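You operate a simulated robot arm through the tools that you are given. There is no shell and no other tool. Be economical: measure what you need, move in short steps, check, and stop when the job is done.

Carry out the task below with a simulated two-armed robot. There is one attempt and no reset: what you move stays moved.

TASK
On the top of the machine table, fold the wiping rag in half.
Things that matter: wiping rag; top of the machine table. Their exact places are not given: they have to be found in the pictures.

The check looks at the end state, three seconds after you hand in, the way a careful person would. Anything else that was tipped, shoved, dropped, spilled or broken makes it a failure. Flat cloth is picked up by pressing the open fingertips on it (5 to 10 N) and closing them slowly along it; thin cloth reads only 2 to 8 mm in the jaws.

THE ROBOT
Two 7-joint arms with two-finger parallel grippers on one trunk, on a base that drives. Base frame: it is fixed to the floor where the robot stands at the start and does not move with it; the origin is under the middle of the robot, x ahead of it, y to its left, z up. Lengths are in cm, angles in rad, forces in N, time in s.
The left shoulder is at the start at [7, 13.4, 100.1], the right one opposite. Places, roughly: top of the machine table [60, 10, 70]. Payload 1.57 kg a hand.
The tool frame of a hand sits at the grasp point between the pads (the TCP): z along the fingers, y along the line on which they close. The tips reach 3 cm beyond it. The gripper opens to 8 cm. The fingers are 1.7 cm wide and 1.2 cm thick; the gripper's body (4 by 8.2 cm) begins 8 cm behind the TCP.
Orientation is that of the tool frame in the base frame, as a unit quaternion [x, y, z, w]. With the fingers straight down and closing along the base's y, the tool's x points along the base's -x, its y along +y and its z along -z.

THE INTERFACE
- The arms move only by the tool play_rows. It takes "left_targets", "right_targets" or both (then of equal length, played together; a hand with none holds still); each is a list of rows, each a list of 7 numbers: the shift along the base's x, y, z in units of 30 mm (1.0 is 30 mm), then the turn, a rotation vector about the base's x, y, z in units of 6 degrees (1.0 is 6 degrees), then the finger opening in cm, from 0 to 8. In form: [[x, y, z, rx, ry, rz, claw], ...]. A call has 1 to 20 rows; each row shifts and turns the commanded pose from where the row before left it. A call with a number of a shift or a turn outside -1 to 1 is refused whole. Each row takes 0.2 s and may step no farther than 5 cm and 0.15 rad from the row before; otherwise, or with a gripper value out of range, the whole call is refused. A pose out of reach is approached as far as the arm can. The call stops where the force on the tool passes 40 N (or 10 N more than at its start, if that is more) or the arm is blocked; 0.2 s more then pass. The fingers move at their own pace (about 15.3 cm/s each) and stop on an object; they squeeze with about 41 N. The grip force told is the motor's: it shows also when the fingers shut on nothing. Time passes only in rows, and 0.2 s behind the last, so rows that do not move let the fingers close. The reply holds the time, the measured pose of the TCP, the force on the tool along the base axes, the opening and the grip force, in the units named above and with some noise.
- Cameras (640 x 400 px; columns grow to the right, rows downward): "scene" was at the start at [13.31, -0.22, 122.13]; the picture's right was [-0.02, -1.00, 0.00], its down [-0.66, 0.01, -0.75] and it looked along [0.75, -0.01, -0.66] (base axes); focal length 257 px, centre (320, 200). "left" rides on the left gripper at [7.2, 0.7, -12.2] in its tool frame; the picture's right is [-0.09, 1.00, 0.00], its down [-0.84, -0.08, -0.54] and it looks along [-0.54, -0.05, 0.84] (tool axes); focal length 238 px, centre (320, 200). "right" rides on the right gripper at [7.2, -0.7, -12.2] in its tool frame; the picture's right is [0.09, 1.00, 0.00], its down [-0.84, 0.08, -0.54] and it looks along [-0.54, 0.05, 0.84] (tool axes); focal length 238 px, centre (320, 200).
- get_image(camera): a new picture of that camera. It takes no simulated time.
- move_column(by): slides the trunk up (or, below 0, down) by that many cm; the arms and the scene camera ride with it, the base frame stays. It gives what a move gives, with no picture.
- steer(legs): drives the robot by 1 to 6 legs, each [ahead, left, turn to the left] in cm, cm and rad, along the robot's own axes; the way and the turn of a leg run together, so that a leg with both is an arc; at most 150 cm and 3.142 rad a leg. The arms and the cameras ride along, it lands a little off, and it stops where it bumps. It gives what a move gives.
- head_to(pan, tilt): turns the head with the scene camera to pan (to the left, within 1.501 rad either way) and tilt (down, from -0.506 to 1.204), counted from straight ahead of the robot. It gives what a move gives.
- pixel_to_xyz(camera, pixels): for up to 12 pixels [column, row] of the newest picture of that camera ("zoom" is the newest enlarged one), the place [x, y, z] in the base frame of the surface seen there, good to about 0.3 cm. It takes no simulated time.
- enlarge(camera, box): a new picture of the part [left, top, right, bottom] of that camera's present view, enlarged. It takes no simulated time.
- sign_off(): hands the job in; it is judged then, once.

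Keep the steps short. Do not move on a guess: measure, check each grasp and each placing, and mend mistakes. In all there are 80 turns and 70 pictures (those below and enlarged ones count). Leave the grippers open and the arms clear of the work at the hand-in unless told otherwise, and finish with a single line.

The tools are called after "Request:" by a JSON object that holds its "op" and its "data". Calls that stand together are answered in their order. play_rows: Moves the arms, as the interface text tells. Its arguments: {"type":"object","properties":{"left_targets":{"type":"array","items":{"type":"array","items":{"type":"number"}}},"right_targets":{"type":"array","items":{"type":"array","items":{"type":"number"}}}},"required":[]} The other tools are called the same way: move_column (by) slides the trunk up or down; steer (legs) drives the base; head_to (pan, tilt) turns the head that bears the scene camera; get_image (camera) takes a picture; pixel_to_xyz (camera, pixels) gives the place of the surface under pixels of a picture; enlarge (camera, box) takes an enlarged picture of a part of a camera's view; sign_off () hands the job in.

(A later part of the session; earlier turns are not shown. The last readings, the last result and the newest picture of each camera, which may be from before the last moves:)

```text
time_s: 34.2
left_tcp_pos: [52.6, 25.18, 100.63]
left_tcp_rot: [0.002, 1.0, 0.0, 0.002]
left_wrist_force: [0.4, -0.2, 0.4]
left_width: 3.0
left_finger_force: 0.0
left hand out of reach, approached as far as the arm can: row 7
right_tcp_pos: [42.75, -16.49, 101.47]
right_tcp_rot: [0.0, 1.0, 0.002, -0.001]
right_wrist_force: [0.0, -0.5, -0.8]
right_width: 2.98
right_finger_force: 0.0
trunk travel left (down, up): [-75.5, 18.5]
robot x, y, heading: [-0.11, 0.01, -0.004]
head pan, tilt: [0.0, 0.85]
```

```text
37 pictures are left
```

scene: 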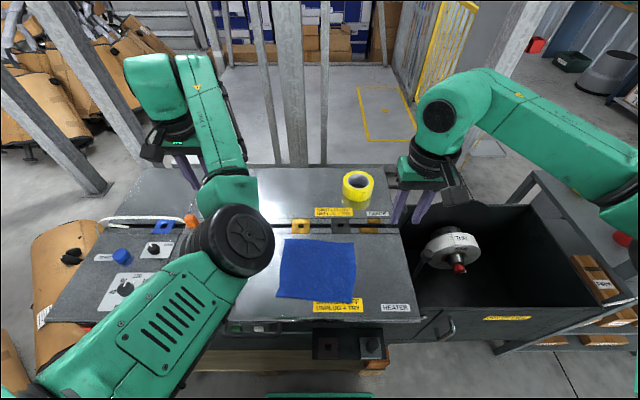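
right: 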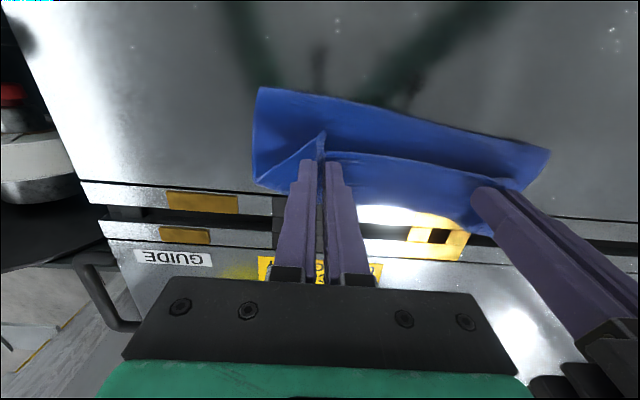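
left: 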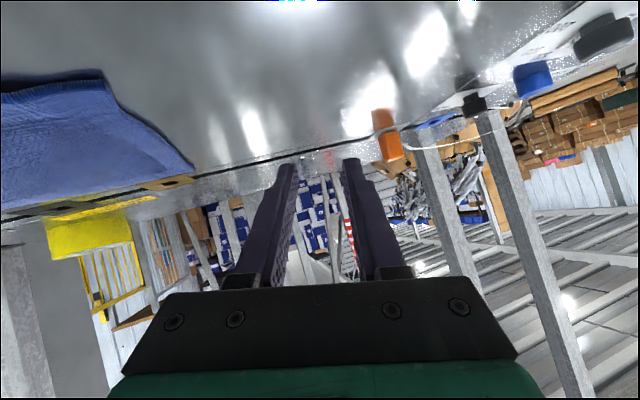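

The elbow stays inward. I try stretching straight ahead and then across toward the centre, which should push the elbow outward. The right hand first moves aside.

Request:
{"op": "play_rows", "data": {"right_targets": [[0, -0.8, 0, 0, 0, 0, 3], [0, -0.8, 0, 0, 0, 0, 3], [0, -0.8, 0, 0, 0, 0, 3], [0, -0.8, 0, 0, 0, 0, 3]]}}

Request:
{"op": "play_rows", "data": {"left_targets": [[0.6, -0.5, 0.4, 0, 0, 0, 3], [0.6, -0.5, 0.4, 0, 0, 0, 3], [0.6, -0.6, 0.4, 0, 0, 0, 3], [0.6, -0.6, 0.2, 0, 0, 0, 3], [0.4, -0.8, 0, 0, 0, 0, 3], [0.2, -0.8, 0, 0, 0, 0, 3], [0, -0.8, 0, 0, 0, 0, 3], [0, -0.8, 0, 0, 0, 0, 3], [0, -0.8, 0, 0, 0, 0, 3]]}}

Request:
{"op": "get_image", "data": {"camera": "scene"}}

```text
time_s: 35.2
left_tcp_pos: [52.59, 25.11, 100.54]
left_tcp_rot: [0.001, 1.0, 0.0, 0.001]
left_wrist_force: [-0.3, -0.5, -0.2]
left_width: 3.0
left_finger_force: 0.1
right_tcp_pos: [42.55, -26.09, 101.45]
right_tcp_rot: [0.001, 1.0, 0.002, -0.001]
right_wrist_force: [0.6, -0.7, 0.3]
right_width: 3.03
right_finger_force: 0.1
trunk travel left (down, up): [-75.5, 18.5]
robot x, y, heading: [-0.03, 0.18, -0.001]
head pan, tilt: [0.0, 0.85]
```

```text
time_s: 37.2
left_tcp_pos: [60.03, 7.55, 104.96]
left_tcp_rot: [0.001, 1.0, -0.001, 0.002]
left_wrist_force: [0.2, -0.4, -0.7]
left_width: 3.0
left_finger_force: 0.1
left hand out of reach, approached as far as the arm can: row 5, 6, 8, 9
right_tcp_pos: [42.47, -26.13, 101.47]
right_tcp_rot: [0.001, 1.0, 0.003, 0.0]
right_wrist_force: [0.2, -1.1, -1.0]
right_width: 3.0
right_finger_force: 0.1
trunk travel left (down, up): [-75.5, 18.5]
robot x, y, heading: [-0.23, 0.34, 0.0]
head pan, tilt: [0.0, 0.85]
```

```text
36 pictures are left
```

scene: 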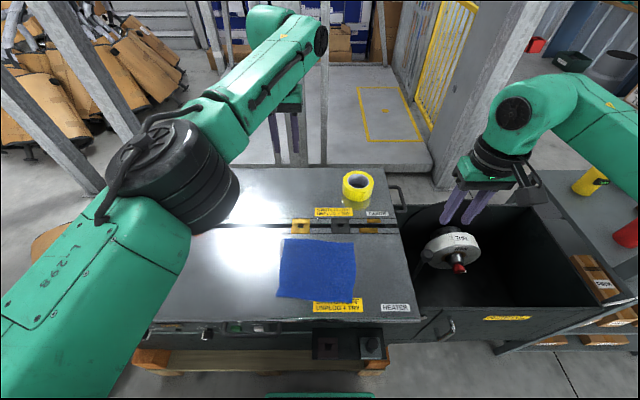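

The elbow has swung to the outside. I lower and draw back to above the far-left corner, with the right hand going above the far-right corner.

Request:
{"op": "play_rows", "data": {"left_targets": [[-0.3, 0, -0.6, 0, 0, 0, 3], [-0.3, 0, -0.6, 0, 0, 0, 3], [-0.3, 0, -0.6, 0, 0, 0, 3], [-0.3, 0, -0.6, 0, 0, 0, 3], [0, 0, -0.6, 0, 0, 0, 3], [0, 0, -0.6, 0, 0, 0, 3]], "right_targets": [[0.7, 0.6, -0.4, 0, 0, 0, 3], [0.7, 0.6, -0.5, 0, 0, 0, 3], [0.7, 0.6, -0.5, 0, 0, 0, 3], [0.7, 0.6, -0.5, 0, 0, 0, 3], [0.7, 0.6, -0.5, 0, 0, 0, 3], [0.5, 0.6, -0.5, 0, 0, 0, 3]]}}

Request:
{"op": "get_image", "data": {"camera": "scene"}}

```text
time_s: 38.6
left_tcp_pos: [59.56, 7.59, 100.28]
left_tcp_rot: [0.001, 1.0, -0.001, 0.001]
left_wrist_force: [0.2, 0.2, 1.0]
left_width: 3.0
left_finger_force: 0.0
left hand out of reach, approached as far as the arm can: row 1, 2, 3, 4
right_tcp_pos: [54.84, -15.14, 92.8]
right_tcp_rot: [0.001, 1.0, 0.001, -0.002]
right_wrist_force: [0.4, 0.9, 0.1]
right_width: 2.99
right_finger_force: 0.1
trunk travel left (down, up): [-75.5, 18.5]
robot x, y, heading: [-0.24, 0.25, -0.001]
head pan, tilt: [0.0, 0.85]
```

```text
35 pictures are left
```

scene: 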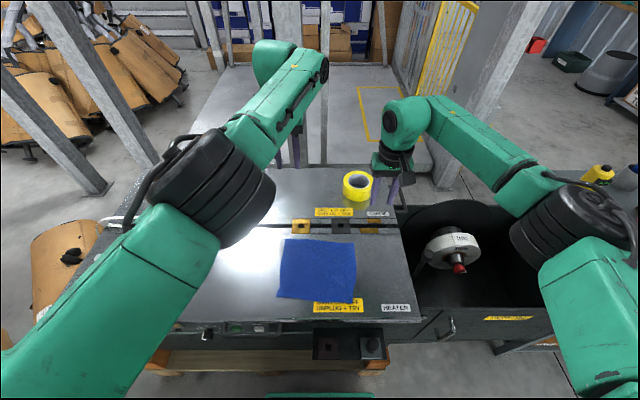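

The left arm is still hard against a limit. I try moving toward its original start pose (49, 22, 112 with the raised trunk).

Request:
{"op": "play_rows", "data": {"left_targets": [[0, 0.5, 0.4, 0, 0, 0, 3], [0, 0.5, 0.4, 0, 0, 0, 3], [-0.2, 0.5, 0.4, 0, 0, 0, 3], [-0.3, 0.5, 0.4, 0, 0, 0, 3], [-0.4, 0.5, 0.4, 0, 0, 0, 3], [-0.5, 0.5, 0.4, 0, 0, 0, 3], [-0.5, 0.5, 0.4, 0, 0, 0, 3], [-0.5, 0.5, 0.4, 0, 0, 0, 3], [-0.5, 0.5, 0.4, 0, 0, 0, 3]]}}

Request:
{"op": "get_image", "data": {"camera": "scene"}}

```text
time_s: 40.6
left_tcp_pos: [55.6, 21.32, 110.87]
left_tcp_rot: [0.001, 1.0, -0.001, 0.002]
left_wrist_force: [0.0, 0.5, 1.1]
left_width: 2.99
left_finger_force: 0.0
left hand out of reach, approached as far as the arm can: row 1, 2, 5, 6, 7, 8, 9
right_tcp_pos: [54.66, -15.17, 92.93]
right_tcp_rot: [0.001, 1.0, 0.002, -0.001]
right_wrist_force: [0.1, 0.7, 0.1]
right_width: 2.98
right_finger_force: 0.0
trunk travel left (down, up): [-75.5, 18.5]
robot x, y, heading: [0.28, 0.13, -0.006]
head pan, tilt: [0.0, 0.85]
```

```text
34 pictures are left
```

scene: 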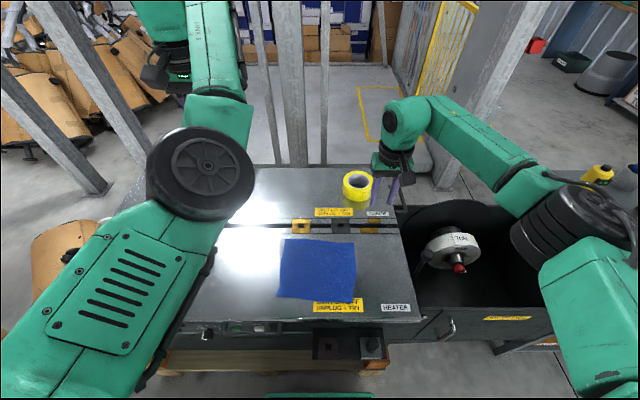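

The left arm's wrist branch hampers it, but the right arm works well, so I'll fold corner by corner with the right hand. I park the left arm out to the left and remeasure the rag's corners.

Request:
{"op": "play_rows", "data": {"left_targets": [[0, 0.9, -0.1, 0, 0, 0, 3], [0, 0.9, -0.1, 0, 0, 0, 3], [0, 0.9, -0.1, 0, 0, 0, 3], [0, 0.9, -0.1, 0, 0, 0, 3], [0, 0.9, -0.1, 0, 0, 0, 3], [-0.3, 0.9, -0.1, 0, 0, 0, 3], [-0.3, 0.9, -0.1, 0, 0, 0, 3], [-0.3, 0.9, -0.1, 0, 0, 0, 3]]}}

Request:
{"op": "get_image", "data": {"camera": "scene"}}

Request:
{"op": "pixel_to_xyz", "data": {"camera": "scene", "pixels": [[286, 241], [353, 244], [350, 301], [279, 295], [320, 270], [320, 241]]}}

```text
time_s: 42.5
left_tcp_pos: [52.99, 42.95, 108.3]
left_tcp_rot: [0.002, 1.0, -0.002, 0.001]
left_wrist_force: [-0.9, -0.7, 0.6]
left_width: 2.98
left_finger_force: 0.1
right_tcp_pos: [54.63, -15.19, 92.82]
right_tcp_rot: [0.001, 1.0, 0.002, 0.0]
right_wrist_force: [0.2, 0.4, 0.2]
right_width: 3.02
right_finger_force: 0.1
trunk travel left (down, up): [-75.5, 18.5]
robot x, y, heading: [-0.05, 0.38, 0.003]
head pan, tilt: [0.0, 0.85]
```

```text
33 pictures are left
```

scene: 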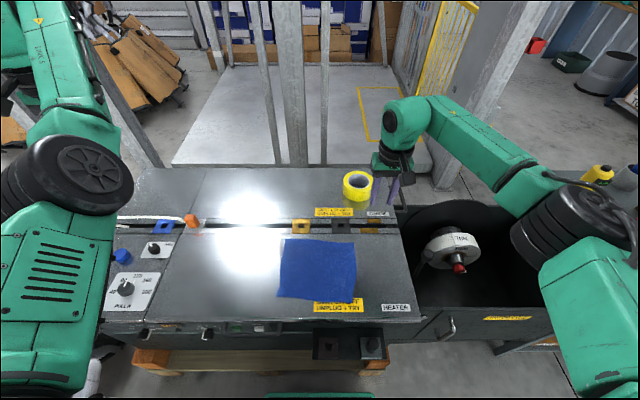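

```text
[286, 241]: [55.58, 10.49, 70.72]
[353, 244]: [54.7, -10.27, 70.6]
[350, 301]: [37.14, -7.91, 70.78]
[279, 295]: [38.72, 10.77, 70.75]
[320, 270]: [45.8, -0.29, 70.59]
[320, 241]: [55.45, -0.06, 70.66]
```

The rag's corners are about FL(56.2,10.8), FR(55.3,-10.6), NR(36.6,-8.1) and NL(38.2,11.2). I bring the right hand over the far-right corner.

Request:
{"op": "play_rows", "data": {"right_targets": [[0, 0.31, -0.75, 0, 0, 0, 2.6], [0, 0.31, -0.75, 0, 0, 0, 2.6], [0, 0.31, -0.75, 0, 0, 0, 2.6], [0, 0.31, -0.75, 0, 0, 0, 2.6], [0, 0.31, -0.75, 0, 0, 0, 2.6], [0, 0.31, -0.75, 0, 0, 0, 2.6], [0, 0.31, -0.75, 0, 0, 0, 2.6], [0, 0.3, -0.75, 0, 0, 0, 2.6]]}}

Request:
{"op": "get_image", "data": {"camera": "right"}}

Request:
{"op": "enlarge", "data": {"camera": "scene", "box": [240, 190, 432, 310]}}

```text
time_s: 44.2
left_tcp_pos: [52.9, 42.87, 108.39]
left_tcp_rot: [0.002, 1.0, -0.001, 0.001]
left_wrist_force: [0.9, 0.5, 0.1]
left_width: 2.98
left_finger_force: 0.0
right_tcp_pos: [55.14, -7.53, 76.18]
right_tcp_rot: [-0.006, 1.0, 0.004, 0.008]
right_wrist_force: [-0.5, -0.2, 0.6]
right_width: 2.58
right_finger_force: 0.0
right hand out of reach, approached as far as the arm can: row 8
trunk travel left (down, up): [-75.5, 18.5]
robot x, y, heading: [0.17, -0.11, 0.002]
head pan, tilt: [0.0, 0.85]
```

```text
32 pictures are left
```

right: 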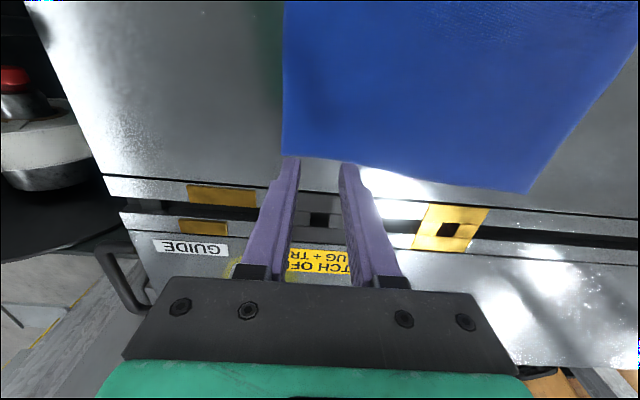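

```text
3.33 times, centred on (336, 250) of scene
```

zoom: 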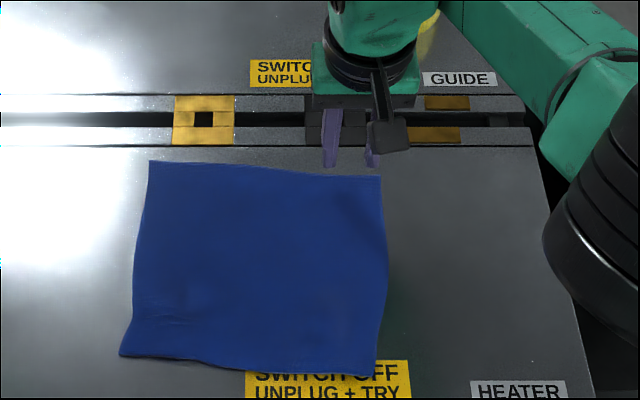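

The trunk height limits reach here. I raise the hand 9 cm and then lower the trunk by 9 cm.

Request:
{"op": "play_rows", "data": {"right_targets": [[-0.1, 0, 0.75, 0, 0, 0, 2.6], [-0.1, 0, 0.75, 0, 0, 0, 2.6], [-0.1, 0, 0.75, 0, 0, 0, 2.6], [0, 0, 0.75, 0, 0, 0, 2.6]]}}

Request:
{"op": "move_column", "data": {"by": -9}}

```text
time_s: 45.2
left_tcp_pos: [52.99, 42.75, 108.4]
left_tcp_rot: [0.001, 1.0, -0.001, 0.001]
left_wrist_force: [0.1, -0.4, -0.2]
left_width: 2.99
left_finger_force: 0.2
right_tcp_pos: [53.79, -7.71, 83.62]
right_tcp_rot: [0.0, 1.0, 0.001, -0.001]
right_wrist_force: [0.1, 0.1, 0.9]
right_width: 2.57
right_finger_force: 0.0
trunk travel left (down, up): [-75.5, 18.5]
robot x, y, heading: [0.23, 0.05, 0.002]
head pan, tilt: [0.0, 0.85]
```

```text
time_s: 46.5
left_tcp_pos: [53.0, 42.74, 99.41]
left_tcp_rot: [0.002, 1.0, -0.001, 0.001]
left_wrist_force: [0.8, 0.3, 0.0]
left_width: 2.99
left_finger_force: 0.0
right_tcp_pos: [53.68, -7.74, 74.89]
right_tcp_rot: [0.001, 1.0, 0.003, -0.001]
right_wrist_force: [0.2, -0.3, 0.1]
right_width: 2.61
right_finger_force: 0.2
trunk travel left (down, up): [-66.5, 27.5]
robot x, y, heading: [-0.23, 0.0, -0.001]
head pan, tilt: [0.0, 0.85]
```

Now in place. I shift 0.6 cm closer to the edge and lower to near touch, then look.

Request:
{"op": "play_rows", "data": {"right_targets": [[0.2, 0, -0.1, 0, 0, 0, 2.6], [0, 0, -0.2, 0, 0, 0, 2.6], [0, 0, -0.13, 0, 0, 0, 2.6]]}}

Request:
{"op": "get_image", "data": {"camera": "right"}}

```text
time_s: 47.3
left_tcp_pos: [52.96, 42.84, 99.32]
left_tcp_rot: [0.002, 1.0, -0.001, 0.002]
left_wrist_force: [0.0, 0.2, 0.4]
left_width: 2.99
left_finger_force: 0.1
right_tcp_pos: [54.28, -7.84, 73.46]
right_tcp_rot: [0.001, 1.0, 0.001, -0.001]
right_wrist_force: [0.6, -0.5, 1.2]
right_width: 2.57
right_finger_force: 0.1
trunk travel left (down, up): [-66.5, 27.5]
robot x, y, heading: [-0.28, 0.01, 0.001]
head pan, tilt: [0.0, 0.85]
```

```text
30 pictures are left
```

right: 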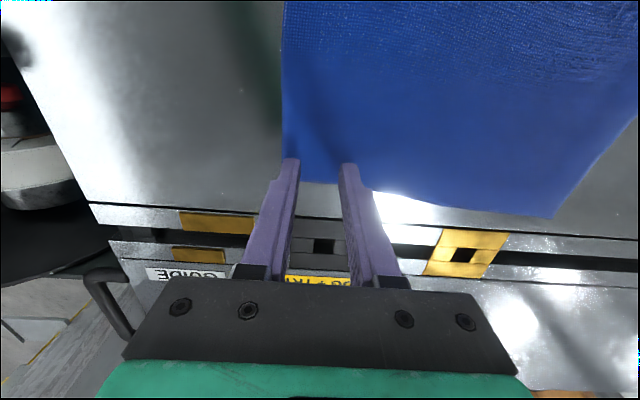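

The outer fingertip is on the side edge. I shift 0.6 cm inward, press, and close slowly.

Request:
{"op": "play_rows", "data": {"right_targets": [[0, 0.2, 0, 0, 0, 0, 2.6], [0, 0, -0.08, 0, 0, 0, 2.6], [0, 0, -0.05, 0, 0, 0, 2.6], [0, 0, 0, 0, 0, 0, 2.3], [0, 0, 0, 0, 0, 0, 2], [0, 0, 0, 0, 0, 0, 1.7], [0, 0, 0, 0, 0, 0, 1.4], [0, 0, 0, 0, 0, 0, 1.1], [0, 0, 0, 0, 0, 0, 0.8], [0, 0, 0, 0, 0, 0, 0.5], [0, 0, 0, 0, 0, 0, 0.2], [0, 0, 0, 0, 0, 0, 0], [0, 0, 0, 0, 0, 0, 0]]}}

```text
time_s: 50.1
left_tcp_pos: [52.68, 42.86, 99.59]
left_tcp_rot: [0.002, 1.0, -0.001, 0.003]
left_wrist_force: [0.9, -0.6, 0.2]
left_width: 3.04
left_finger_force: 0.0
right_tcp_pos: [54.11, -7.07, 73.35]
right_tcp_rot: [0.002, 1.0, 0.002, 0.002]
right_wrist_force: [0.4, -0.5, 22.0]
right_width: 0.42
right_finger_force: 24.8
trunk travel left (down, up): [-66.5, 27.5]
robot x, y, heading: [0.08, -0.05, -0.003]
head pan, tilt: [0.0, 0.85]
```

Gripped (0.42 cm). I carry the far-right corner in an arc toward the near side, pitching the fingers ahead; first half only.

Request:
{"op": "play_rows", "data": {"right_targets": [[-0.1, 0.06, 0.6, 0, -1, 0, 0], [-0.35, 0.06, 0.6, 0, -1, 0, 0], [-0.55, 0.06, 0.45, 0, -1, 0, 0], [-0.65, 0.06, 0.35, 0, -1, 0, 0], [-0.75, 0.06, 0.25, 0, -1, 0, 0], [-0.73, 0.06, 0.1, 0, -1, 0, 0]]}}

Request:
{"op": "enlarge", "data": {"camera": "scene", "box": [220, 180, 444, 320]}}

```text
time_s: 51.5
left_tcp_pos: [52.94, 42.76, 99.38]
left_tcp_rot: [0.002, 1.0, -0.001, 0.001]
left_wrist_force: [-0.6, 0.0, 0.1]
left_width: 3.0
left_finger_force: 0.0
right_tcp_pos: [44.82, -6.09, 80.18]
right_tcp_rot: [0.0, 0.951, 0.002, 0.309]
right_wrist_force: [-0.5, 0.2, -0.2]
right_width: 0.38
right_finger_force: 24.9
trunk travel left (down, up): [-66.5, 27.5]
robot x, y, heading: [-0.11, -0.16, 0.001]
head pan, tilt: [0.0, 0.85]
```

```text
2.86 times, centred on (332, 250) of scene
```

zoom: 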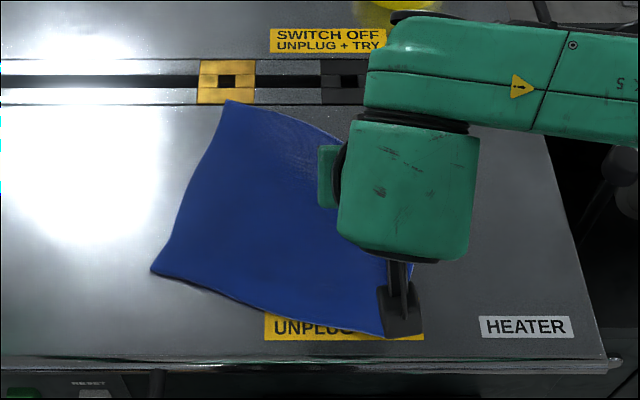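

Going well. I continue the arc down to just above the near-right corner with more pitch.

Request:
{"op": "play_rows", "data": {"right_targets": [[-0.65, 0.06, 0, 0, -1, 0, 0], [-0.6, 0.06, -0.1, 0, -1, 0, 0], [-0.55, 0.06, -0.2, 0, -1, 0, 0], [-0.5, 0.06, -0.3, 0, -1, 0, 0], [-0.4, 0.06, -0.4, 0, -0.5, 0, 0], [-0.3, 0.06, -0.5, 0, 0, 0, 0], [-0.2, 0.04, -0.5, 0, 0, 0, 0]]}}

Request:
{"op": "get_image", "data": {"camera": "scene"}}

Request:
{"op": "get_image", "data": {"camera": "right"}}

```text
time_s: 53.1
left_tcp_pos: [52.97, 42.76, 99.32]
left_tcp_rot: [0.002, 1.0, 0.0, 0.002]
left_wrist_force: [-0.2, 0.0, 0.4]
left_width: 2.98
left_finger_force: 0.0
right_tcp_pos: [35.29, -4.96, 74.15]
right_tcp_rot: [-0.001, 0.852, 0.002, 0.523]
right_wrist_force: [0.3, -0.2, 0.3]
right_width: 0.4
right_finger_force: 24.7
trunk travel left (down, up): [-66.5, 27.5]
robot x, y, heading: [0.06, 0.08, 0.004]
head pan, tilt: [0.0, 0.85]
```

```text
28 pictures are left
```

scene: 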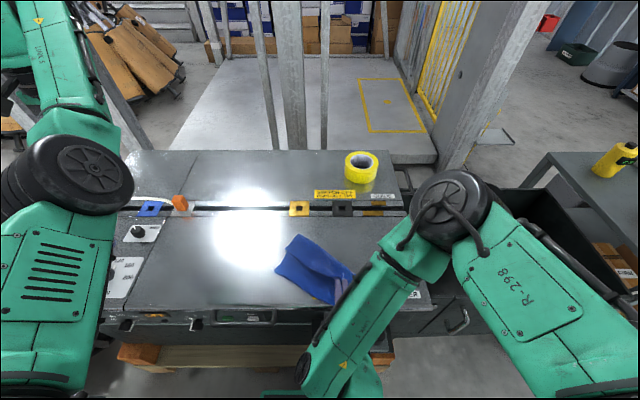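

```text
27 pictures are left
```

right: 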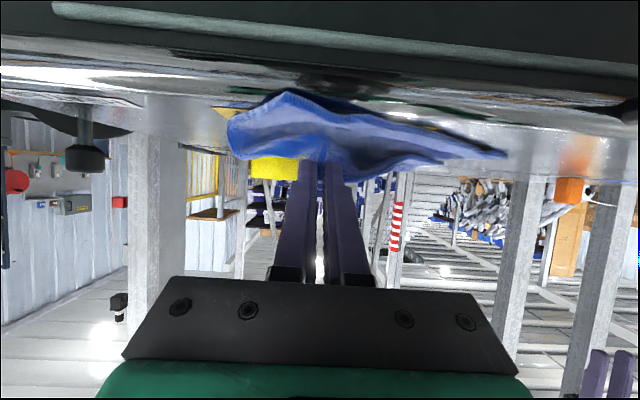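

The corner is over the near-right corner, with no contact anywhere. I look at the cloth closely.

Request:
{"op": "enlarge", "data": {"camera": "scene", "box": [250, 220, 378, 300]}}

Request:
{"op": "pixel_to_xyz", "data": {"camera": "zoom", "pixels": [[222, 80], [130, 270], [270, 300], [420, 410], [330, 120], [430, 300], [500, 320]]}}

```text
5.00 times, centred on (314, 260) of scene
```

zoom: 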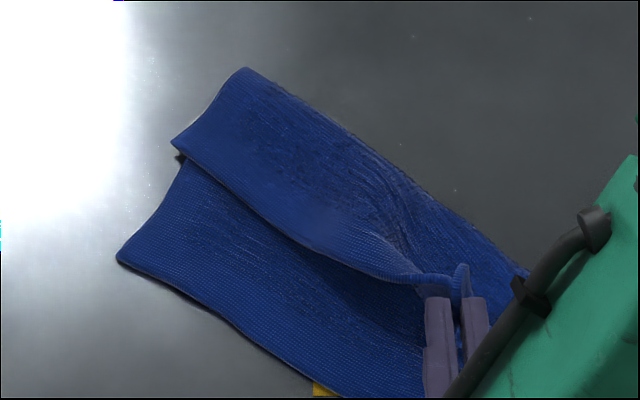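

```text
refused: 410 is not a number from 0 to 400
```

The upper half has turned over well; the left part lags a bit. I measure the positions.

Request:
{"op": "pixel_to_xyz", "data": {"camera": "zoom", "pixels": [[246, 72], [178, 142], [124, 258], [270, 345], [330, 255], [415, 280], [340, 388], [415, 385], [515, 270], [445, 300]]}}

```text
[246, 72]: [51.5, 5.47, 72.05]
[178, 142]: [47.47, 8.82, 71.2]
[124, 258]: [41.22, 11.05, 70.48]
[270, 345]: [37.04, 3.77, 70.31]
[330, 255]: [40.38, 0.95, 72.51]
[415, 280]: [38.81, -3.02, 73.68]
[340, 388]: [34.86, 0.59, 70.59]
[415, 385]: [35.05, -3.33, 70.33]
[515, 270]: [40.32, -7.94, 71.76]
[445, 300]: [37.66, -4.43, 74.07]
```

The rag turned about 28°, so its near edge now runs (41,11)→(35,0)→≈(32,-6). I draw the held corner 3 cm further toward that edge, staying low.

Request:
{"op": "play_rows", "data": {"right_targets": [[-0.25, -0.04, 0, 0, 0, 0, 0], [-0.25, -0.04, 0, 0, 0, 0, 0], [-0.25, -0.04, -0.05, 0, 0, 0, 0], [-0.25, -0.04, -0.1, 0, 0, 0, 0]]}}

Request:
{"op": "enlarge", "data": {"camera": "scene", "box": [250, 230, 394, 320]}}

```text
time_s: 54.1
left_tcp_pos: [52.94, 42.73, 99.28]
left_tcp_rot: [0.002, 1.0, -0.001, 0.001]
left_wrist_force: [-0.6, 0.0, 0.1]
left_width: 2.98
left_finger_force: 0.1
right_tcp_pos: [32.33, -5.37, 73.75]
right_tcp_rot: [-0.001, 0.852, 0.003, 0.523]
right_wrist_force: [0.0, 0.3, 3.1]
right_width: 0.4
right_finger_force: 24.7
trunk travel left (down, up): [-66.5, 27.5]
robot x, y, heading: [0.12, -0.2, -0.002]
head pan, tilt: [0.0, 0.85]
```

```text
4.44 times, centred on (322, 275) of scene
```

zoom: 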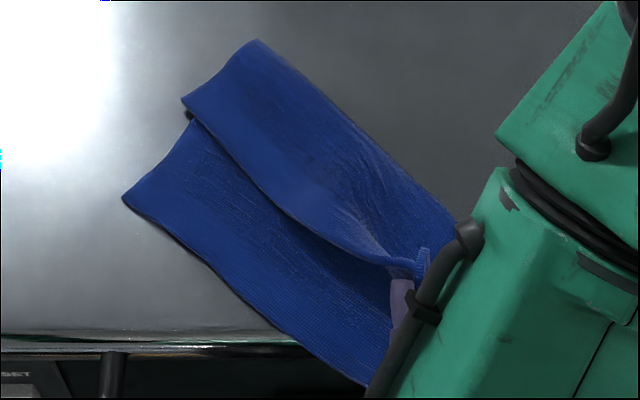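

Pulling further only drags the whole rag, and its near edge now hangs over the table front. I lift the held corner and carry it back to the far side, to unfold the rag and drag it up the table.

Request:
{"op": "play_rows", "data": {"right_targets": [[0.1, 0, 0.6, 0, 1, 0, 0], [0.4, 0, 0.6, 0, 1, 0, 0], [0.7, 0, 0.5, 0, 1, 0, 0], [0.8, -0.1, 0.3, 0, 1, 0, 0], [0.8, -0.1, 0, 0, 1, 0, 0], [0.8, -0.2, 0, 0, 1, 0, 0], [0.8, -0.2, -0.2, 0, 1, 0, 0], [0.8, -0.2, -0.3, 0, 1, 0, 0], [0.8, -0.2, -0.4, 0, 1, 0, 0], [0.7, -0.2, -0.5, 0, 1, 0, 0], [0.5, -0.1, -0.3, 0, 0.5, 0, 0]]}}

Request:
{"op": "get_image", "data": {"camera": "scene"}}

```text
time_s: 56.5
left_tcp_pos: [53.12, 42.79, 99.31]
left_tcp_rot: [0.001, 1.0, -0.001, 0.001]
left_wrist_force: [-0.8, 0.7, -0.3]
left_width: 3.0
left_finger_force: 0.2
right_tcp_pos: [53.92, -9.19, 74.57]
right_tcp_rot: [0.0, 1.0, 0.003, -0.002]
right_wrist_force: [-0.5, 0.6, 0.4]
right_width: 0.38
right_finger_force: 25.1
trunk travel left (down, up): [-66.5, 27.5]
robot x, y, heading: [0.01, 0.18, 0.002]
head pan, tilt: [0.0, 0.85]
```

```text
24 pictures are left
```

scene: 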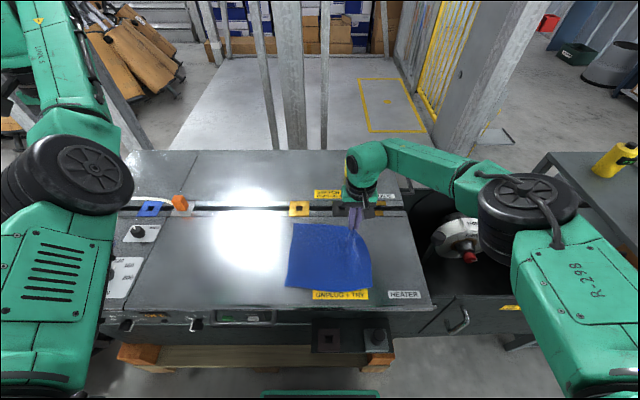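

The rag is spread on the table again. I lower to touch, open slowly, and lift away.

Request:
{"op": "play_rows", "data": {"right_targets": [[0, 0, -0.2, 0, 0, 0, 0], [0, 0, -0.18, 0, 0, 0, 0], [0, 0, 0, 0, 0, 0, 0.6], [0, 0, 0, 0, 0, 0, 1.1], [0, 0, 0, 0, 0, 0, 1.6], [0, 0, 0, 0, 0, 0, 2.1], [0, 0, 0, 0, 0, 0, 2.6], [0, 0, 0.4, 0, 0, 0, 2.6], [0, 0, 0.6, 0, 0, 0, 2.6], [0.2, -0.3, 0.8, 0, 0, 0, 2.6], [0.2, -0.5, 0.8, 0, 0, 0, 2.6], [0, -0.5, 0.5, 0, 0, 0, 2.6]]}}

Request:
{"op": "enlarge", "data": {"camera": "scene", "box": [250, 190, 410, 310]}}

```text
time_s: 59.1
left_tcp_pos: [53.01, 42.76, 99.36]
left_tcp_rot: [0.002, 1.0, -0.002, 0.001]
left_wrist_force: [0.1, -1.0, 0.0]
left_width: 3.0
left_finger_force: 0.1
right_tcp_pos: [55.14, -13.13, 82.82]
right_tcp_rot: [0.001, 1.0, 0.002, -0.001]
right_wrist_force: [0.2, -0.8, 0.3]
right_width: 2.61
right_finger_force: 0.0
trunk travel left (down, up): [-66.5, 27.5]
robot x, y, heading: [0.23, -0.01, -0.002]
head pan, tilt: [0.0, 0.85]
```

```text
3.33 times, centred on (330, 250) of scene
```

zoom: 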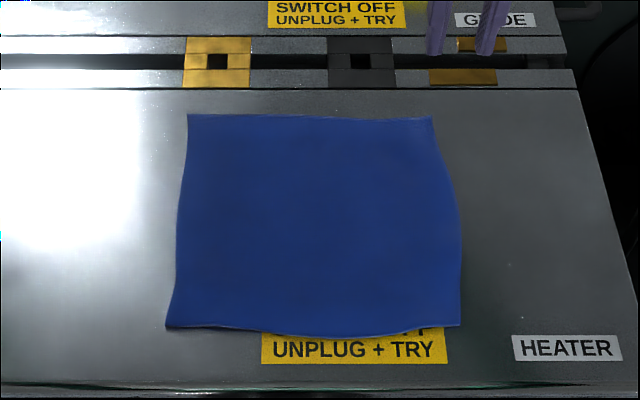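

The rag lies flat and nearly square to the table. I measure its corners and mid-edges.

Request:
{"op": "pixel_to_xyz", "data": {"camera": "zoom", "pixels": [[192, 119], [310, 121], [428, 121], [457, 220], [456, 322], [310, 332], [170, 322], [181, 220]]}}

```text
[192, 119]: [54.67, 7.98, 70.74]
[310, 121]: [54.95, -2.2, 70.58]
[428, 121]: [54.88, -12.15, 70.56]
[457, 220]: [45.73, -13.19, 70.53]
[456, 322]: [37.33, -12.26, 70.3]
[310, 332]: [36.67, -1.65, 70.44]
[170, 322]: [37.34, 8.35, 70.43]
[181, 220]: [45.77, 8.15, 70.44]
```

The rag spans x 37–55 and y -12.4–8.4. This time I grip the middle of the far edge, (55,-2), so both halves come over evenly without turning.

Request:
{"op": "play_rows", "data": {"right_targets": [[-0.1, 0.61, -0.1, 0, 0, 0, 2.6], [-0.1, 0.61, -0.3, 0, 0, 0, 2.6], [0, 0.61, -0.5, 0, 0, 0, 2.6], [0, 0.61, -0.6, 0, 0, 0, 2.6], [0, 0.61, -0.7, 0, 0, 0, 2.6], [0, 0.61, -0.77, 0, 0, 0, 2.6]]}}

Request:
{"op": "get_image", "data": {"camera": "right"}}

```text
time_s: 60.5
left_tcp_pos: [52.98, 42.78, 99.32]
left_tcp_rot: [0.002, 1.0, -0.001, 0.0]
left_wrist_force: [0.7, 0.0, -0.1]
left_width: 3.01
left_finger_force: 0.1
right_tcp_pos: [54.53, -2.1, 73.8]
right_tcp_rot: [0.001, 1.0, 0.001, -0.001]
right_wrist_force: [-0.2, 0.1, -0.1]
right_width: 2.59
right_finger_force: 0.1
trunk travel left (down, up): [-66.5, 27.5]
robot x, y, heading: [-0.11, 0.07, 0.003]
head pan, tilt: [0.0, 0.85]
```

```text
22 pictures are left
```

right: 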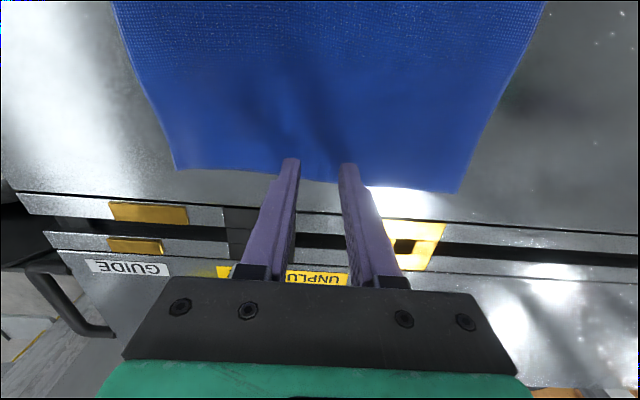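

Both fingertips are over the cloth at mid-edge. I press and close slowly.

Request:
{"op": "play_rows", "data": {"right_targets": [[-0.07, 0, -0.12, 0, 0, 0, 2.6], [0, 0, -0.12, 0, 0, 0, 2.6], [0, 0, 0, 0, 0, 0, 2.3], [0, 0, 0, 0, 0, 0, 2], [0, 0, 0, 0, 0, 0, 1.7], [0, 0, 0, 0, 0, 0, 1.4], [0, 0, 0, 0, 0, 0, 1.1], [0, 0, 0, 0, 0, 0, 0.8], [0, 0, 0, 0, 0, 0, 0.5], [0, 0, 0, 0, 0, 0, 0.2], [0, 0, 0, 0, 0, 0, 0], [0, 0, 0, 0, 0, 0, 0]]}}

```text
time_s: 63.1
left_tcp_pos: [52.77, 42.75, 99.5]
left_tcp_rot: [0.002, 1.0, -0.001, 0.003]
left_wrist_force: [-0.5, 0.4, 0.5]
left_width: 3.01
left_finger_force: 0.1
right_tcp_pos: [54.37, -2.21, 73.32]
right_tcp_rot: [0.001, 1.0, 0.002, 0.001]
right_wrist_force: [0.4, -1.2, 17.7]
right_width: 0.43
right_finger_force: 25.0
trunk travel left (down, up): [-66.5, 27.5]
robot x, y, heading: [-0.07, -0.19, 0.0]
head pan, tilt: [0.0, 0.85]
```

Gripped (0.43 cm). First half of the arc.

Request:
{"op": "play_rows", "data": {"right_targets": [[-0.1, 0, 0.5, 0, -1, 0, 0], [-0.25, 0, 0.5, 0, -1, 0, 0], [-0.45, 0, 0.45, 0, -1, 0, 0], [-0.55, 0, 0.35, 0, -1, 0, 0], [-0.65, 0, 0.25, 0, -1, 0, 0], [-0.7, 0, 0.15, 0, -1, 0, 0], [-0.7, 0, 0.1, 0, -1, 0, 0]]}}

Request:
{"op": "enlarge", "data": {"camera": "scene", "box": [250, 190, 410, 310]}}

```text
time_s: 64.7
left_tcp_pos: [52.98, 42.75, 99.4]
left_tcp_rot: [0.002, 1.0, -0.001, 0.002]
left_wrist_force: [-0.7, 0.5, 0.6]
left_width: 3.0
left_finger_force: 0.0
right_tcp_pos: [44.15, -2.2, 79.99]
right_tcp_rot: [0.0, 0.933, 0.002, 0.359]
right_wrist_force: [-0.2, 1.0, -0.7]
right_width: 0.43
right_finger_force: 24.6
trunk travel left (down, up): [-66.5, 27.5]
robot x, y, heading: [-0.29, -0.07, -0.001]
head pan, tilt: [0.0, 0.85]
```

```text
3.33 times, centred on (330, 250) of scene
```

zoom: 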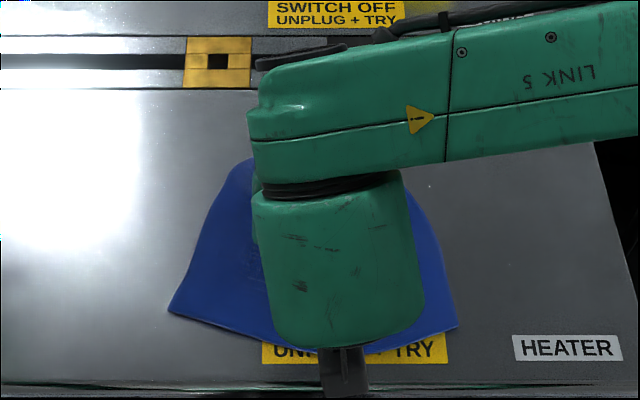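

The near corners haven't moved. Second half of the arc, with more pitch, ending just above the near edge.

Request:
{"op": "play_rows", "data": {"right_targets": [[-0.6, 0, 0, 0, -1, 0, 0], [-0.55, 0, -0.1, 0, -1, 0, 0], [-0.5, 0, -0.2, 0, -1, 0, 0], [-0.45, 0, -0.3, 0, -1, 0, 0], [-0.35, 0, -0.4, 0, -0.7, 0, 0], [-0.25, 0, -0.5, 0, 0, 0, 0], [-0.15, 0, -0.5, 0, 0, 0, 0]]}}

Request:
{"op": "enlarge", "data": {"camera": "scene", "box": [250, 190, 410, 310]}}

```text
time_s: 66.3
left_tcp_pos: [52.94, 42.93, 99.29]
left_tcp_rot: [0.002, 1.0, -0.001, 0.003]
left_wrist_force: [-0.6, 0.4, 0.6]
left_width: 2.99
left_finger_force: 0.1
right_tcp_pos: [35.6, -2.27, 73.97]
right_tcp_rot: [0.0, 0.818, 0.002, 0.576]
right_wrist_force: [-0.1, -0.7, 1.3]
right_width: 0.44
right_finger_force: 25.1
trunk travel left (down, up): [-66.5, 27.5]
robot x, y, heading: [0.24, -0.21, 0.002]
head pan, tilt: [0.0, 0.85]
```

```text
3.33 times, centred on (330, 250) of scene
```

zoom: 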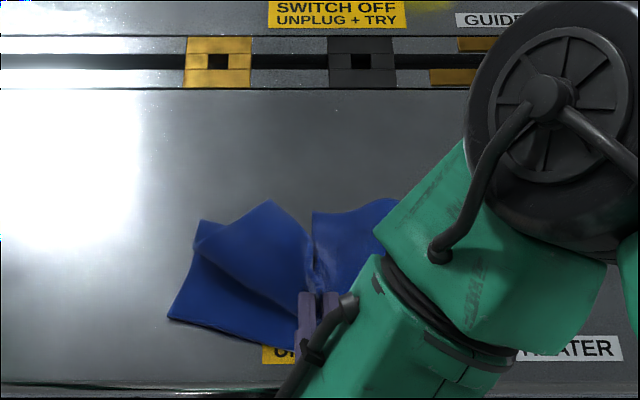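

Both halves have turned over, with corners lagging and a pleat in the middle. I lower slightly, open slowly to spread the pleat, then back out along the fingers.

Request:
{"op": "play_rows", "data": {"right_targets": [[-0.05, 0, -0.15, 0, 0, 0, 0], [0, 0, 0, 0, 0, 0, 0.8], [0, 0, 0, 0, 0, 0, 1.4], [0, 0, 0, 0, 0, 0, 2.0], [0, 0, 0, 0, 0, 0, 2.6], [0, 0, 0, 0, 0, 0, 3.2], [-0.2, 0, 0.1, 0, 0, 0, 3.2], [-0.4, 0, 0.2, 0, 0, 0, 3.2], [-0.3, -0.3, 0.7, 0, 0.5, 0, 3.2], [0, -0.6, 0.8, 0, 1, 0, 3.2], [0, -0.7, 0.8, 0, 1, 0, 3.2], [0.1, -0.8, 0.8, 0, 1, 0, 3.2], [0.2, -0.8, 0.6, 0, 1, 0, 3.2], [0.2, -0.8, 0.5, 0, 1, 0, 3.2], [0.2, -0.8, 0.2, 0, 1, 0, 3.2], [0.2, -0.8, 0, 0, 1, 0, 3.2]]}}

Request:
{"op": "enlarge", "data": {"camera": "scene", "box": [250, 190, 410, 310]}}

```text
time_s: 69.7
left_tcp_pos: [52.96, 42.6, 99.37]
left_tcp_rot: [0.002, 1.0, 0.0, 0.001]
left_wrist_force: [0.1, 0.1, 0.0]
left_width: 3.02
left_finger_force: 0.0
right_tcp_pos: [36.28, -17.79, 86.45]
right_tcp_rot: [0.0, 0.976, 0.004, 0.217]
right_wrist_force: [-0.8, 0.2, 0.3]
right_width: 3.2
right_finger_force: 0.1
right hand out of reach, approached as far as the arm can: row 13
trunk travel left (down, up): [-66.5, 27.5]
robot x, y, heading: [-0.0, 0.02, 0.004]
head pan, tilt: [0.0, 0.85]
```

```text
3.33 times, centred on (330, 250) of scene
```

zoom: 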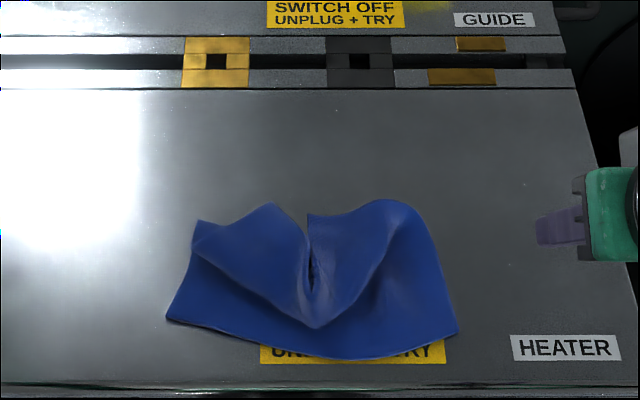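

Good progress: the middle lies near the near edge, but the two upper corners lag. I measure the shape.

Request:
{"op": "pixel_to_xyz", "data": {"camera": "zoom", "pixels": [[203, 224], [172, 318], [197, 262], [230, 278], [316, 324], [270, 210], [310, 225], [345, 212], [395, 210], [390, 250], [452, 330], [420, 240]]}}

Request:
{"op": "enlarge", "data": {"camera": "right", "box": [320, 0, 640, 200]}}

```text
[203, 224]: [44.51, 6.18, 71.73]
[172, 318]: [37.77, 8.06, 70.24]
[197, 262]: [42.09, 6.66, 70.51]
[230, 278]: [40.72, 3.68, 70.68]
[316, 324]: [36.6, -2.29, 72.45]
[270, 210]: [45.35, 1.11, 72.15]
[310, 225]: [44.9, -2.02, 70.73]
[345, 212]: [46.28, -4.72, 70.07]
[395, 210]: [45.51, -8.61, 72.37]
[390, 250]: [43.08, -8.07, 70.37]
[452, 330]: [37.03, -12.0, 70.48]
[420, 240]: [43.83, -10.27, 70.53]
```

```text
2.00 times, centred on (480, 100) of right
```

zoom: 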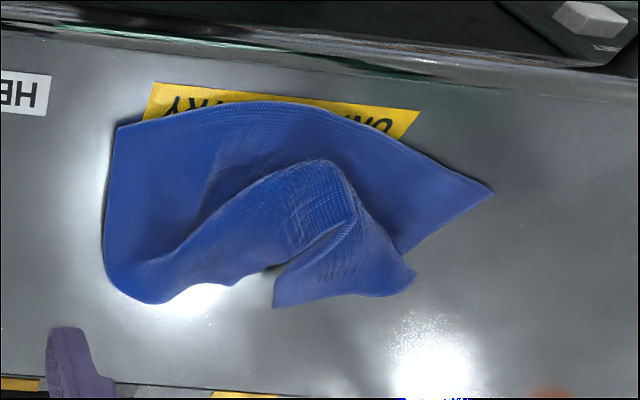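

I measure the same shape from the right camera's view.

Request:
{"op": "pixel_to_xyz", "data": {"camera": "zoom", "pixels": [[145, 268], [130, 285], [180, 295], [235, 278], [200, 230], [325, 165], [350, 215], [280, 302], [405, 285], [408, 260], [380, 240], [340, 280]]}}

Request:
{"op": "enlarge", "data": {"camera": "scene", "box": [282, 230, 378, 290]}}

```text
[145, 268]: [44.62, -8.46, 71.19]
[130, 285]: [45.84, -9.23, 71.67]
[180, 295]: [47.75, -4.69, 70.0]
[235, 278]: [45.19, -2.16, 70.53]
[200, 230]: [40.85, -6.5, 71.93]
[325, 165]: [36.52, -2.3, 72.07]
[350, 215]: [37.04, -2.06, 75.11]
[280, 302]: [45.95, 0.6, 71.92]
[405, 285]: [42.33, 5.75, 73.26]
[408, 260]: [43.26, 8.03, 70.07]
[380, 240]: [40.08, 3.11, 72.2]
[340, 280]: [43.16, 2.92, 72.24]
```

```text
6.67 times, centred on (330, 260) of scene
```

zoom: 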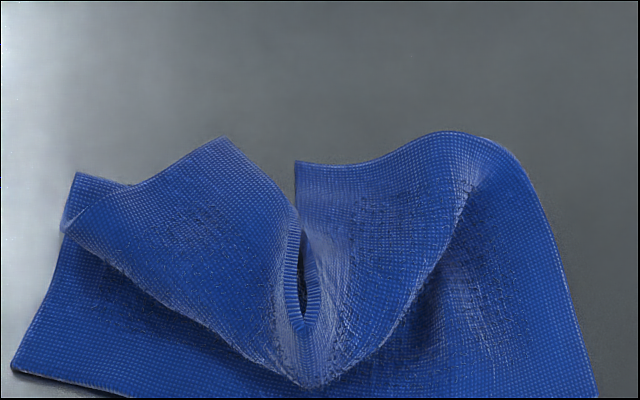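

The stitched edge forms a V: its middle is at the near edge, and the two corners, FL at zoom (220,140) and FR at (297,165), are tucked inward at the back. Each only needs to be turned outward. I measure them.

Request:
{"op": "pixel_to_xyz", "data": {"camera": "zoom", "pixels": [[220, 146], [215, 170], [190, 165], [245, 180], [285, 220], [300, 170], [330, 172], [320, 195], [300, 330], [72, 205], [480, 165], [440, 140]]}}

```text
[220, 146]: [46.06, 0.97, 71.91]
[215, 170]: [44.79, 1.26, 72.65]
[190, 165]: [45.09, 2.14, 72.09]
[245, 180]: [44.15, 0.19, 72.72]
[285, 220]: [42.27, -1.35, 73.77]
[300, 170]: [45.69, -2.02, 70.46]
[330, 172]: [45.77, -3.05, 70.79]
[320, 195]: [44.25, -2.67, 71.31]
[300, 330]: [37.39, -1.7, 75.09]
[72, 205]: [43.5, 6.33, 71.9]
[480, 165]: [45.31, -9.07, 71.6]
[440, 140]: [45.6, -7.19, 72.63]
```

FL corner is at about (46.3,0.9,72) and FR at (45.9,-2,70.5). I bring the right hand upright above FL, at about (45.2,1.2).

Request:
{"op": "play_rows", "data": {"right_targets": [[0.297, 0.633, 0, 0, 0.84, 0, 2.2], [0.297, 0.633, 0, 0, 0.84, 0, 2.2], [0.297, 0.633, 0, 0, 0.84, 0, 2.2], [0.297, 0.633, 0, 0, 0.84, 0, 2.2], [0.297, 0.633, 0, 0, 0.84, 0, 2.2], [0.297, 0.633, 0, 0, 0, 0, 2.2], [0.297, 0.633, 0, 0, 0, 0, 2.2], [0.297, 0.633, -0.3, 0, 0, 0, 2.2], [0.297, 0.633, -0.6, 0, 0, 0, 2.2], [0.297, 0.633, -0.8, 0, 0, 0, 2.2], [0, 0, -0.8, 0, 0, 0, 2.2], [0, 0, -0.8, 0, 0, 0, 2.2]]}}

Request:
{"op": "get_image", "data": {"camera": "right"}}

```text
time_s: 72.3
left_tcp_pos: [53.03, 42.85, 99.39]
left_tcp_rot: [0.001, 1.0, -0.001, 0.001]
left_wrist_force: [0.4, 0.6, 0.1]
left_width: 2.99
left_finger_force: 0.0
right_tcp_pos: [45.34, 1.43, 76.79]
right_tcp_rot: [0.001, 1.0, 0.002, -0.001]
right_wrist_force: [-0.5, -0.5, 1.2]
right_width: 2.2
right_finger_force: 0.0
trunk travel left (down, up): [-66.5, 27.5]
robot x, y, heading: [0.07, 0.17, -0.0]
head pan, tilt: [0.0, 0.85]
```

```text
16 pictures are left
```

right: 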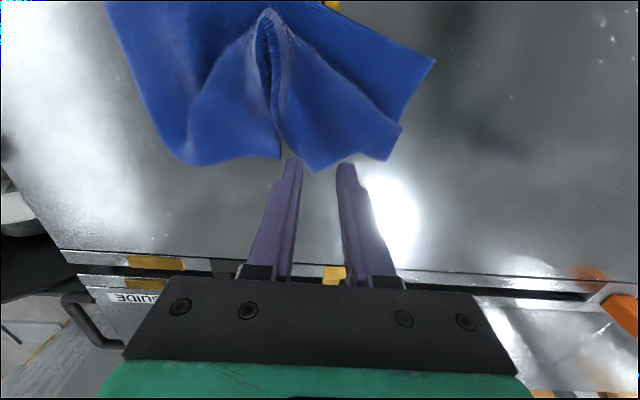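

The FL corner is between the fingertips. I lower gently to press.

Request:
{"op": "play_rows", "data": {"right_targets": [[0, 0.03, -0.4, 0, 0, 0, 2.2], [0, 0, -0.3, 0, 0, 0, 2.2], [0, 0, -0.25, 0, 0, 0, 2.2], [0, 0, -0.1, 0, 0, 0, 2.2]]}}

```text
time_s: 73.3
left_tcp_pos: [52.88, 42.77, 99.38]
left_tcp_rot: [0.002, 1.0, -0.001, 0.002]
left_wrist_force: [-0.2, -0.7, 0.2]
left_width: 2.98
left_finger_force: 0.1
right_tcp_pos: [45.36, 1.56, 73.5]
right_tcp_rot: [0.002, 1.0, 0.003, 0.0]
right_wrist_force: [-0.2, -0.1, 3.0]
right_width: 2.18
right_finger_force: 0.1
trunk travel left (down, up): [-66.5, 27.5]
robot x, y, heading: [-0.36, 0.41, 0.003]
head pan, tilt: [0.0, 0.85]
```

Light contact, 3 N. I press a little more and close slowly.

Request:
{"op": "play_rows", "data": {"right_targets": [[0, 0, -0.06, 0, 0, 0, 2.2], [0, 0, -0.03, 0, 0, 0, 1.9], [0, 0, 0, 0, 0, 0, 1.6], [0, 0, 0, 0, 0, 0, 1.3], [0, 0, 0, 0, 0, 0, 1.0], [0, 0, 0, 0, 0, 0, 0.7], [0, 0, 0, 0, 0, 0, 0.4], [0, 0, 0, 0, 0, 0, 0.1], [0, 0, 0, 0, 0, 0, 0], [0, 0, 0, 0, 0, 0, 0], [0, 0, 0.4, 0, 0, 0, 0], [-0.1, 0.1, 0.4, 0, 0, 0, 0]]}}

Request:
{"op": "get_image", "data": {"camera": "right"}}

```text
time_s: 75.9
left_tcp_pos: [52.83, 42.82, 99.31]
left_tcp_rot: [0.001, 1.0, 0.0, 0.002]
left_wrist_force: [0.2, -0.1, 0.4]
left_width: 2.99
left_finger_force: 0.1
right_tcp_pos: [44.87, 1.97, 75.67]
right_tcp_rot: [0.001, 1.0, 0.002, 0.0]
right_wrist_force: [0.2, 0.1, 1.1]
right_width: 0.35
right_finger_force: 24.2
trunk travel left (down, up): [-66.5, 27.5]
robot x, y, heading: [-0.13, 0.09, 0.003]
head pan, tilt: [0.0, 0.85]
```

```text
15 pictures are left
```

right: 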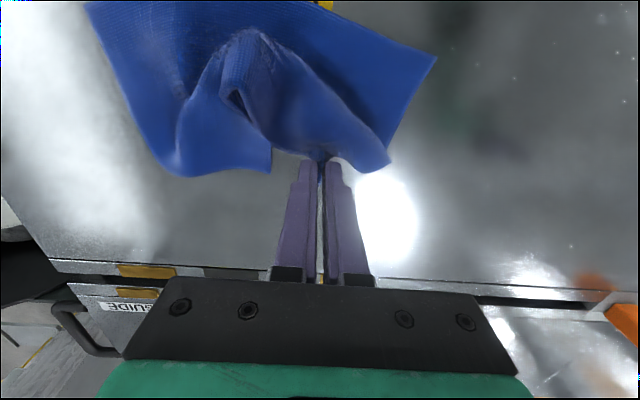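

The FL corner is held (0.35 cm). I turn it over, outward to the near-left corner, tilting the fingers along.

Request:
{"op": "play_rows", "data": {"right_targets": [[-0.3, 0.25, 0.35, -0.5, -0.85, 0, 0], [-0.34, 0.275, 0.35, -0.5, -0.85, 0, 0], [-0.34, 0.275, 0.2, -0.5, -0.85, 0, 0], [-0.34, 0.275, 0, -0.5, -0.85, 0, 0], [-0.34, 0.275, -0.2, -0.5, -0.85, 0, 0], [-0.34, 0.275, -0.3, -0.5, -0.85, 0, 0], [-0.34, 0.275, -0.35, -0.5, -0.85, 0, 0], [-0.34, 0.275, -0.3, 0, 0, 0, 0]]}}

Request:
{"op": "enlarge", "data": {"camera": "scene", "box": [250, 190, 410, 310]}}

```text
time_s: 77.7
left_tcp_pos: [53.01, 42.85, 99.38]
left_tcp_rot: [0.002, 1.0, -0.002, 0.002]
left_wrist_force: [0.1, 0.5, 1.5]
left_width: 2.98
left_finger_force: 0.0
right_tcp_pos: [36.97, 8.38, 74.96]
right_tcp_rot: [0.0, 0.936, -0.178, 0.305]
right_wrist_force: [-0.3, 0.1, -0.2]
right_width: 0.33
right_finger_force: 24.4
trunk travel left (down, up): [-66.5, 27.5]
robot x, y, heading: [0.08, 0.12, 0.003]
head pan, tilt: [0.0, 0.85]
```

```text
3.33 times, centred on (330, 250) of scene
```

zoom: 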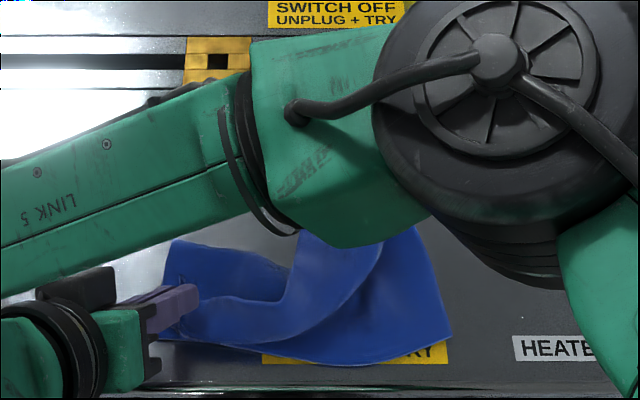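

The left corner is over its place; the tips are at about (38.7,7.4,72.7). I lower slightly, open, and back out along the fingers, then return upright toward the right.

Request:
{"op": "play_rows", "data": {"right_targets": [[0, 0, -0.2, 0, 0, 0, 0], [0, 0, 0, 0, 0, 0, 0.6], [0, 0, 0, 0, 0, 0, 1.2], [0, 0, 0, 0, 0, 0, 1.8], [0, 0, 0, 0, 0, 0, 2.2], [-0.25, 0.15, 0.35, 0, 0, 0, 2.2], [-0.4, 0.25, 0.55, 0, 0, 0, 2.2], [0, 0, 0.8, 0.5, 0.85, 0, 2.2], [0, -0.2, 0.8, 0.5, 0.85, 0, 2.2], [0.1, -0.6, 0.6, 0.5, 0.85, 0, 2.2], [0.2, -0.8, 0.3, 0.5, 0.85, 0, 2.2], [0.2, -0.8, 0, 0.5, 0.85, 0, 2.2], [0.3, -0.8, 0, 0.5, 0.85, 0, 2.2], [0.3, -0.8, 0, 0.5, 0.85, 0, 2.2], [0.3, -0.8, 0, 0, 0, 0, 2.2], [0.3, -0.8, 0, 0, 0, 0, 2.2], [0.3, -0.8, 0, 0, 0, 0, 2.2], [0.3, -0.8, 0, 0, 0, 0, 2.2]]}}

Request:
{"op": "enlarge", "data": {"camera": "scene", "box": [262, 220, 390, 300]}}

```text
time_s: 81.5
left_tcp_pos: [52.99, 42.75, 99.39]
left_tcp_rot: [0.001, 1.0, -0.001, 0.002]
left_wrist_force: [-0.2, -0.9, 0.1]
left_width: 2.98
left_finger_force: 0.0
right_tcp_pos: [42.01, -12.22, 84.53]
right_tcp_rot: [0.0, 1.0, 0.003, -0.001]
right_wrist_force: [-0.3, -0.5, 0.0]
right_width: 2.21
right_finger_force: 0.1
trunk travel left (down, up): [-66.5, 27.5]
robot x, y, heading: [-0.19, 0.03, -0.002]
head pan, tilt: [0.0, 0.85]
```

```text
5.00 times, centred on (326, 260) of scene
```

zoom: 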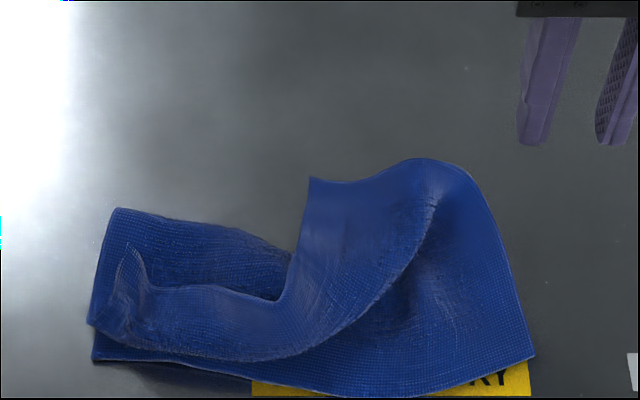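

The left side is over, with its hem turned back a little. Next is the FR corner, now at zoom (310,182). I measure it.

Request:
{"op": "pixel_to_xyz", "data": {"camera": "zoom", "pixels": [[314, 186], [330, 200], [350, 190], [280, 296], [130, 255], [150, 288], [94, 328], [98, 355], [120, 212], [425, 165], [530, 355], [290, 355]]}}

```text
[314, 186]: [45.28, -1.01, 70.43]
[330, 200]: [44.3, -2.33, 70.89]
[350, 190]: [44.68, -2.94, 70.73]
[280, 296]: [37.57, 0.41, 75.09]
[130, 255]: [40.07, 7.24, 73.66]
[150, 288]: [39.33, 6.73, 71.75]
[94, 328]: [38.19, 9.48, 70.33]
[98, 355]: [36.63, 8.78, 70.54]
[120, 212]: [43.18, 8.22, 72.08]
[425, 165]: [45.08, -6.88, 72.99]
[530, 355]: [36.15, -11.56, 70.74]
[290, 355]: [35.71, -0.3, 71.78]
```

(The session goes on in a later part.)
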